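You operate a simulated robot arm through the tools that you are given. There is no shell and no other tool. Be economical: measure what you need, move in short steps, check, and stop when the job is done.

The job below is to be done with a simulated robot arm. You get a single attempt, and the scene is never put back.

## Task
Take the piston from the piston bench and leave it on the press bench.

The check looks at the end state, three seconds after you hand in, the way a careful person would. Anything else that was tipped, shoved, dropped, spilled or broken makes it a failure.

## Robot
A 7-joint arm with a two-finger parallel gripper, fixed in place. Base frame: the origin is at the foot of the arm, x ahead of it, y to its left, z up; the work surface is at about z = 850. Readings come in mm, degrees, newtons and seconds.
With the tool pointing down near the work surface it reaches from about 240 to 680 mm from the base axis. Its first joint turns from -66.0 to 66.0 degrees. Payload 2.4 kg.
Tool frame: the origin (TCP) lies between the finger pads and is the grasp point; the fingertips stand 30 mm ahead of it; z points along the fingers, y is the line along which they close. The gripper opens to 94 mm. The fingers are 28 mm wide and 10 mm thick; the gripper's body (50 by 96 mm) begins 55 mm behind the TCP.
Orientation is told as [roll, pitch, yaw] about the base's x, y, z axes, in that order, counted from this pose: with the fingers straight down and closing along the base's y, the tool's x points along the base's -x, its y along +y and its z along -z.

## Interface
- The arm moves only by the tool apply_moves. Its arguments are lists of equal length, an entry for each row: "grip": the opening, from 0 (shut) to 1 (fully open); "delta_pos": the shift along the tool's x, y, z in units of 50 mm (1.0 is 50 mm), a list of three; "yaw": the turn about the tool's z in units of 5 degrees (1.0 is 5 degrees). In form: {"grip": [grip, ...], "delta_pos": [[tx, ty, tz], ...], "yaw": [yaw, ...]}. A call has 1 to 20 rows; each row shifts and turns the commanded pose from where the row before left it, along the tool's axes as they then stand. A call with a number of a shift or a turn outside -1 to 1 is refused whole. Rows are played at 5 a second. More than 50 mm and 8.6 degrees between two rows, or a gripper value outside its range, and nothing of the call is played. A pose out of reach is approached as far as the arm can. The call stops where the force on the tool passes 40 N (or 10 N more than at its start, if that is more) or the arm is blocked; 0.2 s more then pass. Each finger travels about 153 mm/s and halts on what it meets, pressing with about 44 N; the grip force reading is that of the motor and also rises with nothing between the fingers. The clock runs only during rows and for 0.2 s after the last one: add rows that do not move to give the fingers time. It gives the time, the measured TCP pose, the force on the tool (base axes), the opening and the grip force at its end, in the units of the frame above (readings bear some noise).
- Cameras (640 x 400 px; columns grow to the right, rows downward): "scene" is fixed at [26.9, 464.6, 1453.8]; the picture's right is [-0.85, -0.52, 0.00], its down [-0.26, 0.42, -0.87] and it looks along [0.45, -0.74, -0.49] (base axes); focal length 319 px, centre (320, 200). "wrist" rides on the gripper at [76, 14, -103] in the tool frame; the picture's right is [-0.18, 0.98, 0.00], its down [-0.75, -0.14, -0.64] and it looks along [-0.63, -0.12, 0.77] (tool axes); focal length 243 px, centre (320, 200). There is no depth. A picture from a camera that has moved, and an enlarged one, comes with that camera's place and axes in the base frame and with its lens.
- camera(camera): a new picture of that camera. The clock stands still meanwhile.
- inspect(camera, box): a new picture of the part [left, top, right, bottom] of that camera's present view, enlarged. The clock stands still meanwhile.
- hand_in(): hands the job in; it is judged then, once.

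Work in short steps. Places have to be worked out from the pictures, the camera data and where the tool is seen: move nearer, look again, correct. Check each grasp and each placing, and mend what went wrong. You have 90 turns and 46 pictures in all, those below and enlarged ones among them. Open the gripper and draw the arm clear of the work before you hand the job in, unless the task says otherwise; then end with one line.

The tools are called after "Emit:" by a JSON object that holds its "method" and its "body". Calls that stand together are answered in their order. apply_moves: Moves the arm, as the interface text tells. Its arguments: {"type":"object","properties":{"grip":{"type":"array","items":{"type":"number"}},"delta_pos":{"type":"array","items":{"type":"array","items":{"type":"number"}}},"yaw":{"type":"array","items":{"type":"number"}}},"required":["grip","delta_pos","yaw"]} The other tools are called the same way: camera (camera) takes a picture; inspect (camera, box) takes an enlarged picture of a part of a camera's view; hand_in () hands the job in.

At the start:

```text
time_s: 0.0
position: [305.6, -278.9, 1173.3]
orientation: [-0.1, -0.1, 0.1]
force: [0.0, 0.0, -0.9]
finger_gap: 94.2
finger_force: 0.1
```

scene: 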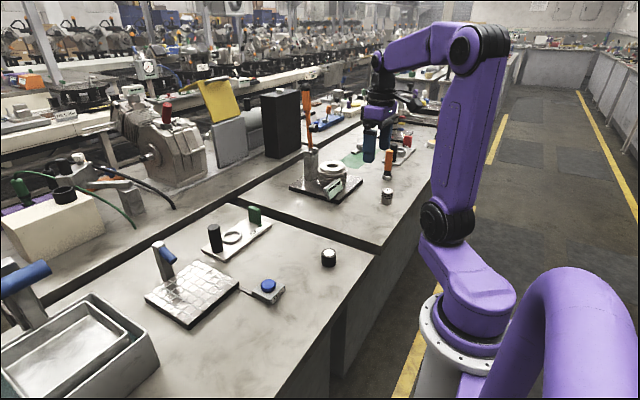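
wrist: 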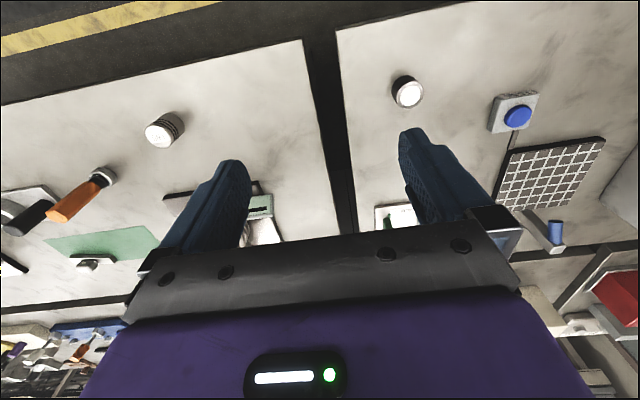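

I start by looking closer at the two benches, to tell the piston from the other items.

Emit:
{"method": "inspect", "body": {"camera": "scene", "box": [260, 80, 460, 220]}}

Emit:
{"method": "inspect", "body": {"camera": "scene", "box": [130, 180, 380, 340]}}

Emit:
{"method": "inspect", "body": {"camera": "wrist", "box": [0, 40, 320, 280]}}

```text
2.86 times, centred on (360, 150) of scene
camera zoom: at [26.9, 464.6, 1453.8], right [-0.85, -0.52, 0.0], down [-0.26, 0.42, -0.87], along [0.45, -0.74, -0.49], focal length 910 px, centre (206, 343)
```

zoom: 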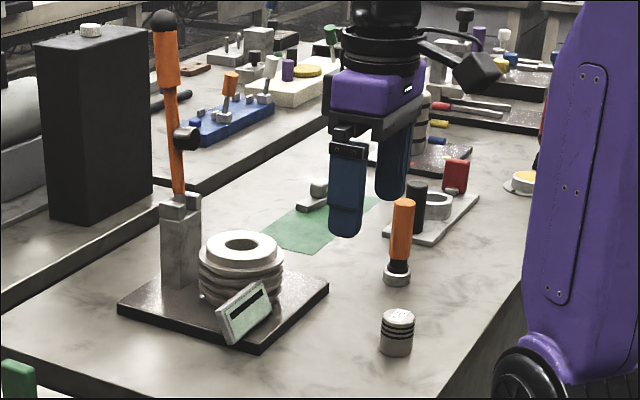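

```text
2.50 times, centred on (255, 260) of scene
camera zoom: at [26.9, 464.6, 1453.8], right [-0.85, -0.52, 0.0], down [-0.26, 0.42, -0.87], along [0.45, -0.74, -0.49], focal length 797 px, centre (482, 50)
```

zoom: 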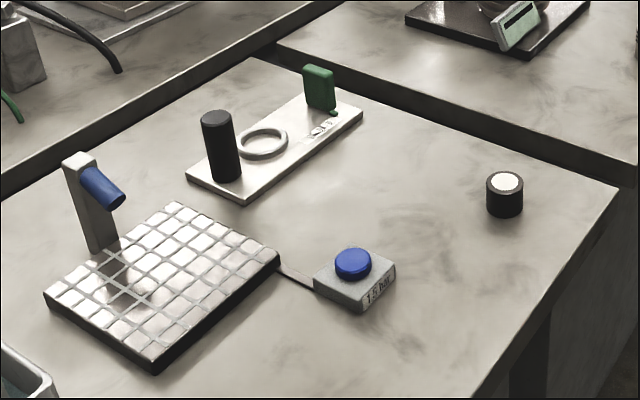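

```text
1.67 times, centred on (160, 160) of wrist
camera zoom: at [230.3, -264.0, 1275.2], right [0.18, 0.98, 0.0], down [0.75, -0.14, 0.64], along [0.63, -0.12, -0.77], focal length 404 px, centre (587, 267)
```

zoom: 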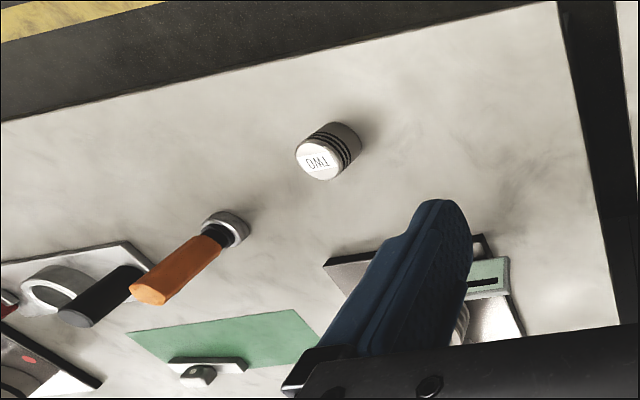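

The grooved cylinder on the far (−y) bench looks like a piston, and there is a similar black cylinder on the near bench. I'll zoom on both before deciding which is which.

Emit:
{"method": "inspect", "body": {"camera": "wrist", "box": [340, 50, 640, 260]}}

Emit:
{"method": "inspect", "body": {"camera": "wrist", "box": [130, 95, 200, 165]}}

Emit:
{"method": "inspect", "body": {"camera": "scene", "box": [0, 180, 160, 400]}}

```text
1.90 times, centred on (490, 155) of wrist
camera zoom: at [230.3, -264.0, 1275.2], right [0.18, 0.98, 0.0], down [0.75, -0.14, 0.64], along [0.63, -0.12, -0.77], focal length 462 px, centre (-4, 286)
```

zoom: 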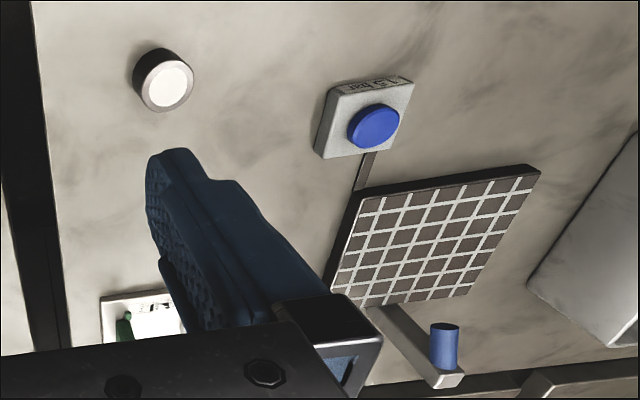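

```text
5.71 times, centred on (165, 130) of wrist
camera zoom: at [230.3, -264.0, 1275.2], right [0.18, 0.98, 0.0], down [0.75, -0.14, 0.64], along [0.63, -0.12, -0.77], focal length 1386 px, centre (1206, 600)
```

zoom: 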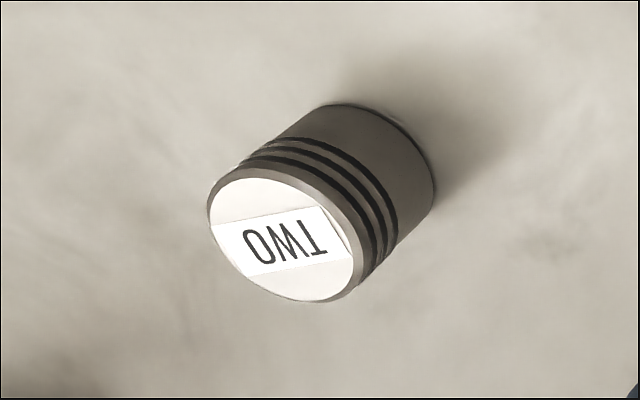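

```text
1.82 times, centred on (80, 290) of scene
camera zoom: at [26.9, 464.6, 1453.8], right [-0.85, -0.52, 0.0], down [-0.26, 0.42, -0.87], along [0.45, -0.74, -0.49], focal length 579 px, centre (756, 36)
```

zoom: 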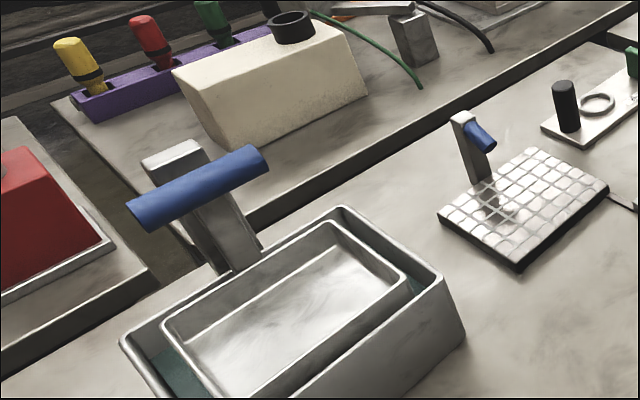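

The grooved cylinder "TWO" is the piston, at about (356, −556), roughly 45 mm across and 50 mm tall. The other reachable bench, the near one with the 1.5 bar unit, must be the press bench. I'll move above the piston and look again.

Emit:
{"method": "apply_moves", "body": {"grip": [1, 1, 1, 1, 1, 1, 1, 1, 1, 1, 1, 1, 1], "delta_pos": [[-0.126, -0.69, 0], [-0.126, -0.69, 0], [-0.126, -0.69, 0], [-0.126, -0.69, 0], [-0.126, -0.69, 0], [-0.126, -0.69, 0], [-0.126, -0.69, 0], [-0.126, -0.69, 0], [0, 0, 0.7], [0, 0, 0.7], [0, 0, 0.7], [0, 0, 0.7], [0, 0, 0]], "yaw": [0, 0, 0, 0, 0, 0, 0, 0, 0, 0, 0, 0, 0]}}

Emit:
{"method": "camera", "body": {"camera": "wrist"}}

Emit:
{"method": "camera", "body": {"camera": "scene"}}

```text
time_s: 2.8
position: [346.7, -539.2, 1023.6]
orientation: [0.0, 0.0, 0.0]
force: [-0.3, 0.3, 0.2]
finger_gap: 94.1
finger_force: 0.1
out of reach, approached as far as the arm can: row 8
```

```text
37 pictures are left
camera wrist: at [272.1, -523.7, 1126.0], right [0.18, 0.98, 0.0], down [0.75, -0.14, 0.64], along [0.63, -0.12, -0.77], focal length 243 px, centre (320, 200)
```

wrist: 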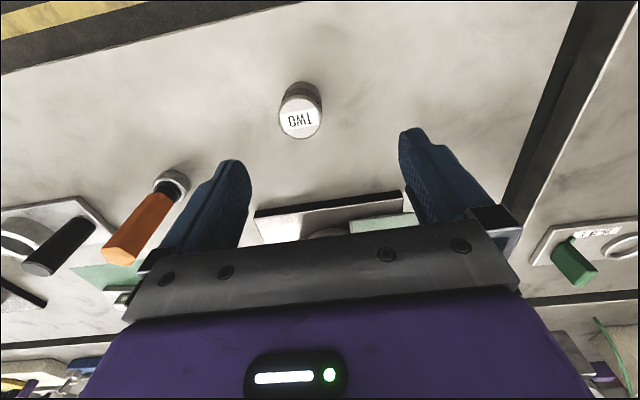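

```text
36 pictures are left
```

scene: 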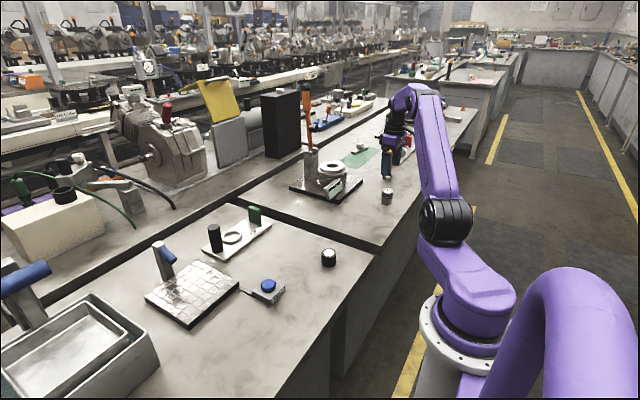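

From this view the piston's axis is near (352, −557), with its top around z ≈ 910. I'll centre over it and lower to z ≈ 960, keeping the fingertips above its top.

Emit:
{"method": "apply_moves", "body": {"grip": [1, 1, 1, 1], "delta_pos": [[-0.1, -0.36, 0.4], [0, 0, 0.4], [0, 0, 0.4], [0, 0, 0]], "yaw": [0, 0, 0, 0]}}

Emit:
{"method": "camera", "body": {"camera": "wrist"}}

Emit:
{"method": "inspect", "body": {"camera": "scene", "box": [340, 120, 440, 220]}}

```text
time_s: 3.8
position: [352.0, -554.6, 964.9]
orientation: [0.1, 0.0, -0.1]
force: [-0.5, 0.5, 0.7]
finger_gap: 93.8
finger_force: 0.0
```

```text
35 pictures are left
camera wrist: at [276.5, -539.5, 1066.2], right [0.18, 0.98, 0.0], down [0.75, -0.14, 0.64], along [0.63, -0.12, -0.77], focal length 243 px, centre (320, 200)
```

wrist: 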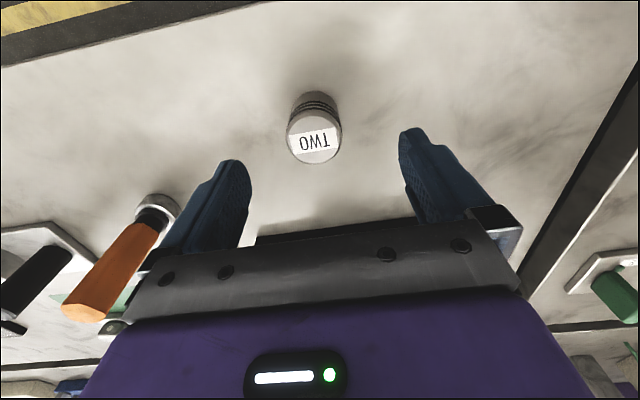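

```text
4.00 times, centred on (390, 170) of scene
camera zoom: at [26.9, 464.6, 1453.8], right [-0.85, -0.52, 0.0], down [-0.26, 0.42, -0.87], along [0.45, -0.74, -0.49], focal length 1275 px, centre (40, 320)
```

zoom: 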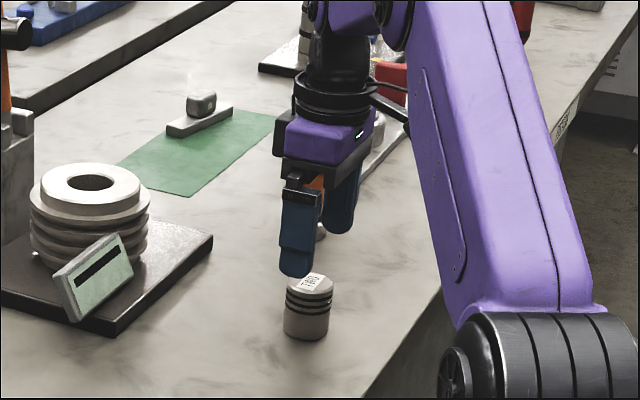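

The piston sits between the fingers at about (351.5, −558). I'll lower to z ≈ 886 with a small y correction.

Emit:
{"method": "apply_moves", "body": {"grip": [1, 1, 1, 1, 1, 1], "delta_pos": [[0, -0.06, 0.3], [0, 0, 0.4], [0, 0, 0.4], [0, 0, 0.3], [0, 0, 0.18], [0, 0, 0]], "yaw": [0, 0, 0, 0, 0, 0]}}

Emit:
{"method": "camera", "body": {"camera": "wrist"}}

Emit:
{"method": "inspect", "body": {"camera": "scene", "box": [340, 120, 440, 220]}}

```text
time_s: 5.2
position: [351.3, -558.5, 884.6]
orientation: [0.0, 0.0, 0.0]
force: [-1.5, 0.1, -0.5]
finger_gap: 93.7
finger_force: 0.0
```

```text
33 pictures are left
camera wrist: at [277.1, -542.5, 987.1], right [0.18, 0.98, 0.0], down [0.75, -0.14, 0.64], along [0.63, -0.12, -0.77], focal length 243 px, centre (320, 200)
```

wrist: 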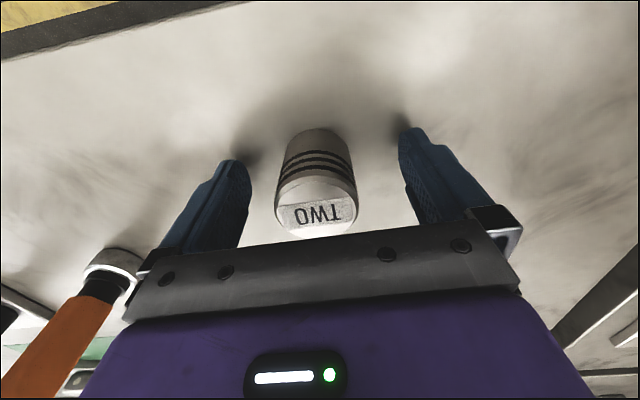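

```text
4.00 times, centred on (390, 170) of scene
camera zoom: at [26.9, 464.6, 1453.8], right [-0.85, -0.52, 0.0], down [-0.26, 0.42, -0.87], along [0.45, -0.74, -0.49], focal length 1275 px, centre (40, 320)
```

zoom: 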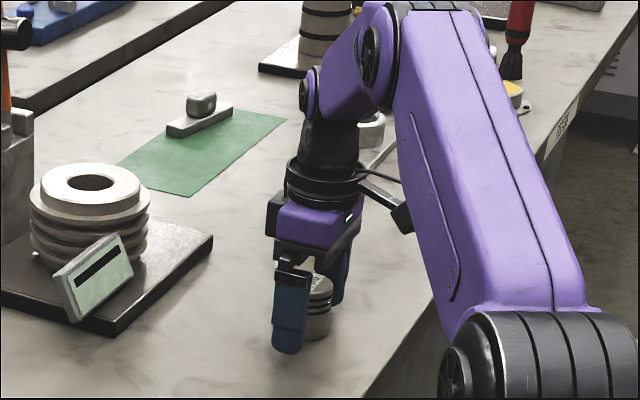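

The piston is centred between the fingers, and the fingertips are about 5 mm above the bench. I'll close the gripper.

Emit:
{"method": "apply_moves", "body": {"grip": [0.6, 0.3, 0.1, 0, 0], "delta_pos": [[0, 0, 0], [0, 0, 0], [0, 0, 0], [0, 0, 0], [0, 0, 0]], "yaw": [0, 0, 0, 0, 0]}}

```text
time_s: 6.4
position: [352.3, -557.1, 885.3]
orientation: [0.0, 0.0, 0.1]
force: [0.1, -1.0, 1.3]
finger_gap: 42.2
finger_force: 44.4
```

The fingers hold at 42 mm with 44 N, which matches the piston. I'll lift it about 60 mm and check.

Emit:
{"method": "apply_moves", "body": {"grip": [0, 0, 0, 0, 0], "delta_pos": [[0, 0, -0.2], [0, 0, -0.3], [0, 0, -0.4], [0, 0, -0.4], [0, 0, 0]], "yaw": [0, 0, 0, 0, 0]}}

Emit:
{"method": "camera", "body": {"camera": "wrist"}}

```text
time_s: 7.6
position: [351.3, -558.4, 951.3]
orientation: [0.0, 0.0, 0.0]
force: [-0.4, -0.4, -1.7]
finger_gap: 41.8
finger_force: 43.9
```

```text
31 pictures are left
camera wrist: at [276.9, -543.0, 1053.1], right [0.18, 0.98, 0.0], down [0.75, -0.14, 0.64], along [0.63, -0.12, -0.77], focal length 243 px, centre (320, 200)
```

wrist: 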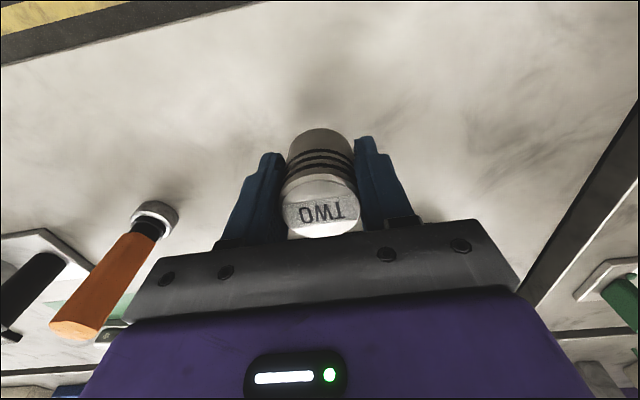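

The piston came up upright and secure. I'll carry it at moderate height along +y, then diagonally to above a free spot near (480, −100) on the press bench.

Emit:
{"method": "apply_moves", "body": {"grip": [0, 0, 0, 0, 0, 0, 0, 0, 0, 0, 0, 0, 0, 0], "delta_pos": [[0, 0.4, -0.3], [0, 0.77, -0.2], [0, 0.77, -0.2], [0, 0.77, -0.2], [0, 0.77, -0.2], [0, 0.77, -0.2], [0, 0.77, -0.2], [0, 0.77, 0], [-0.5, 0.76, 0], [-0.5, 0.76, 0], [-0.6, 0.7, 0], [-0.6, 0.7, 0], [-0.38, 0.45, 0], [0, 0, 0]], "yaw": [0, 0, 0, 0, 0, 0, 0, 0, 0, 0, 0, 0, 0, 0]}}

Emit:
{"method": "camera", "body": {"camera": "wrist"}}

Emit:
{"method": "camera", "body": {"camera": "scene"}}

```text
time_s: 10.6
position: [480.8, -102.0, 1027.0]
orientation: [-0.1, 0.0, 0.0]
force: [-0.5, 0.0, -0.7]
finger_gap: 42.1
finger_force: 44.2
```

```text
30 pictures are left
camera wrist: at [405.8, -86.3, 1128.4], right [0.18, 0.98, 0.0], down [0.75, -0.14, 0.64], along [0.63, -0.12, -0.77], focal length 243 px, centre (320, 200)
```

wrist: 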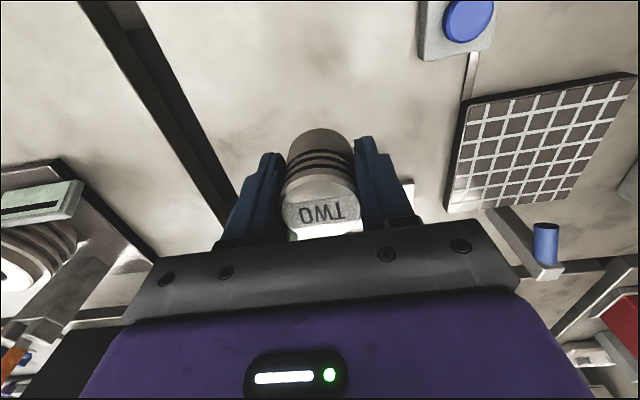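

```text
29 pictures are left
```

scene: 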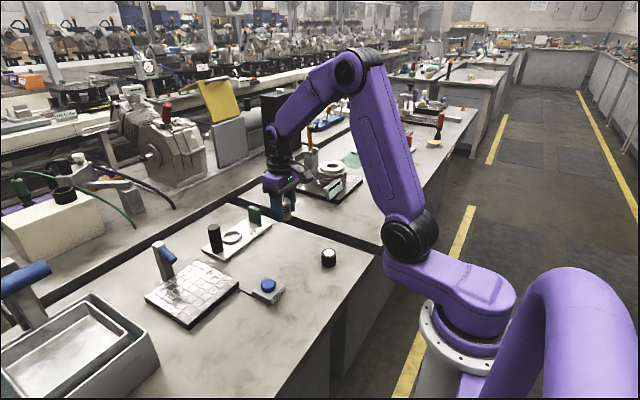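

Below the piston the bench is bare, with the rack front at x ≈ 619, the plate corner at (512, 45) and the button unit at (441, 32). I'll lower to 15 mm above the surface.

Emit:
{"method": "apply_moves", "body": {"grip": [0, 0, 0, 0, 0, 0], "delta_pos": [[0, 0, 0.5], [0, 0, 0.6], [0, 0, 0.6], [0, 0, 0.5], [0, 0, 0.3], [0, 0, 0]], "yaw": [0, 0, 0, 0, 0, 0]}}

Emit:
{"method": "inspect", "body": {"camera": "scene", "box": [200, 150, 380, 310]}}

```text
time_s: 12.0
position: [479.6, -98.7, 901.2]
orientation: [0.0, 0.0, -0.1]
force: [0.2, -0.3, -2.2]
finger_gap: 42.0
finger_force: 43.7
```

```text
2.50 times, centred on (290, 230) of scene
camera zoom: at [26.9, 464.6, 1453.8], right [-0.85, -0.52, 0.0], down [-0.26, 0.42, -0.87], along [0.45, -0.74, -0.49], focal length 797 px, centre (395, 125)
```

zoom: 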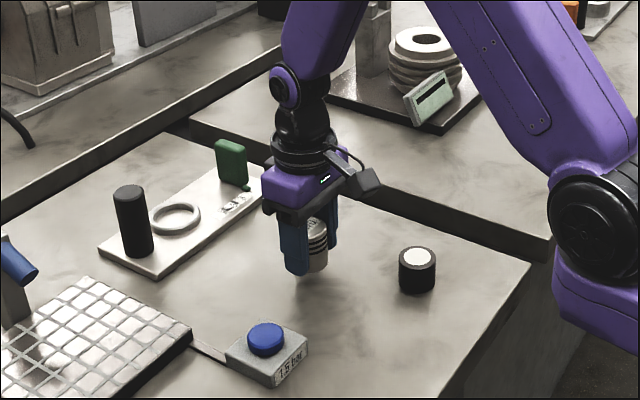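

All is clear around the spot. I'll lower the last part in small steps until it touches.

Emit:
{"method": "apply_moves", "body": {"grip": [0, 0, 0, 0, 0, 0], "delta_pos": [[0, 0, 0.1], [0, 0, 0.1], [0, 0, 0.06], [0, 0, 0.03], [0, 0, 0.02], [0, 0, 0]], "yaw": [0, 0, 0, 0, 0, 0]}}

```text
time_s: 13.4
position: [480.4, -99.5, 884.4]
orientation: [0.0, 0.0, 0.0]
force: [-1.0, 2.7, 8.4]
finger_gap: 41.8
finger_force: 44.1
```

The 8 N upward push at z ≈ 884.4 says the piston stands on the bench. I'll open the gripper gently.

Emit:
{"method": "apply_moves", "body": {"grip": [0.47, 0.52, 0.6, 0.8, 1, 1], "delta_pos": [[0, 0, 0], [0, 0, 0], [0, 0, 0], [0, 0, 0], [0, 0, 0], [0, 0, 0]], "yaw": [0, 0, 0, 0, 0, 0]}}

Emit:
{"method": "camera", "body": {"camera": "wrist"}}

```text
time_s: 14.8
position: [481.1, -99.1, 885.1]
orientation: [-0.1, -0.1, -0.1]
force: [0.2, -0.1, -0.1]
finger_gap: 93.8
finger_force: 0.0
```

```text
27 pictures are left
camera wrist: at [405.6, -84.8, 986.9], right [0.18, 0.98, 0.0], down [0.75, -0.14, 0.64], along [0.63, -0.12, -0.77], focal length 243 px, centre (320, 200)
```

wrist: 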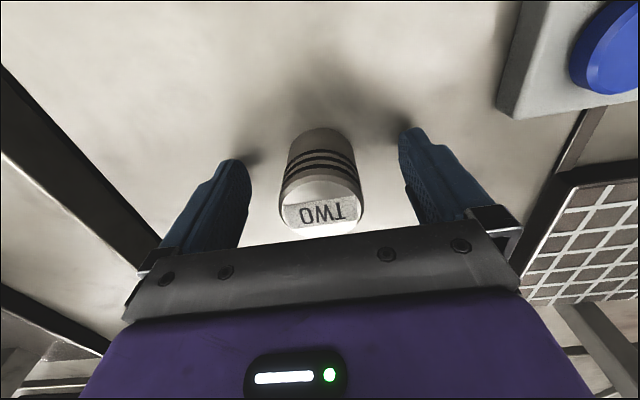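

The piston stands upright and free between the open fingers. I'll draw the arm straight up, well clear.

Emit:
{"method": "apply_moves", "body": {"grip": [1, 1, 1, 1, 1, 1, 1, 1, 1], "delta_pos": [[0, 0, -0.3], [0, 0, -0.5], [0, 0, -0.6], [0, 0, -0.8], [0, 0, -0.8], [0, 0, -0.8], [0.5, -0.5, -0.5], [0.6, -0.6, 0], [0, 0, 0]], "yaw": [0, 0, 0, 0, 0, 0, 0, 0, 0]}}

Emit:
{"method": "camera", "body": {"camera": "scene"}}

Emit:
{"method": "camera", "body": {"camera": "wrist"}}

```text
time_s: 16.8
position: [427.1, -153.9, 1097.7]
orientation: [0.1, -0.1, 0.1]
force: [0.0, -0.6, 0.8]
finger_gap: 93.8
finger_force: 0.1
```

```text
26 pictures are left
```

scene: 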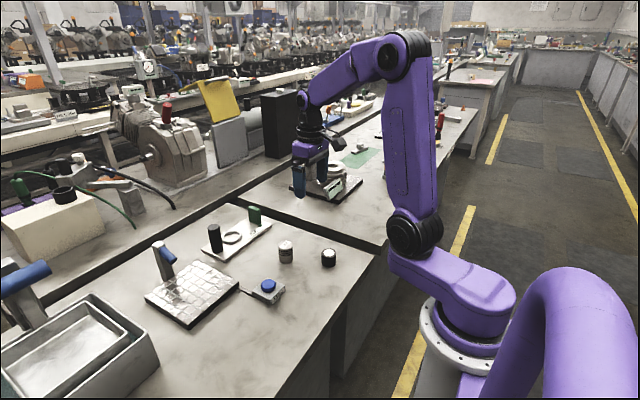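

```text
25 pictures are left
camera wrist: at [351.8, -139.1, 1200.2], right [0.18, 0.98, 0.0], down [0.75, -0.14, 0.64], along [0.63, -0.12, -0.77], focal length 243 px, centre (320, 200)
```

wrist: 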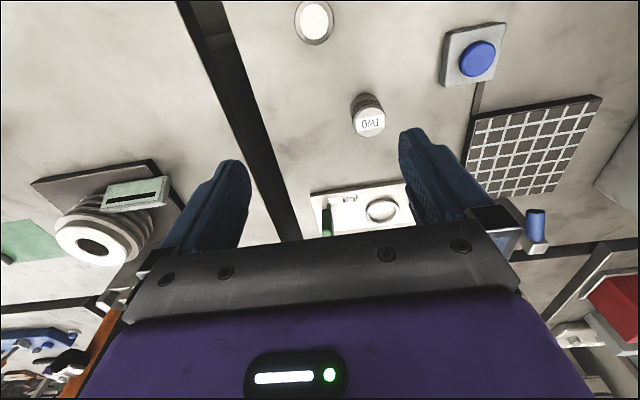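

The piston stands upright on the near bench with nothing else disturbed, and the arm is clear with the gripper open. I'll hand in.

Emit:
{"method": "hand_in", "body": {}}

```text
The job is handed in.
```

I moved the piston (marked "TWO") off its bench and left it standing upright near (480, −100) on the near bench. No sign named that bench as the press bench; I took it to be that because it was the only other bench in reach. Nothing else looked disturbed in the last pictures, and I've handed the job in.
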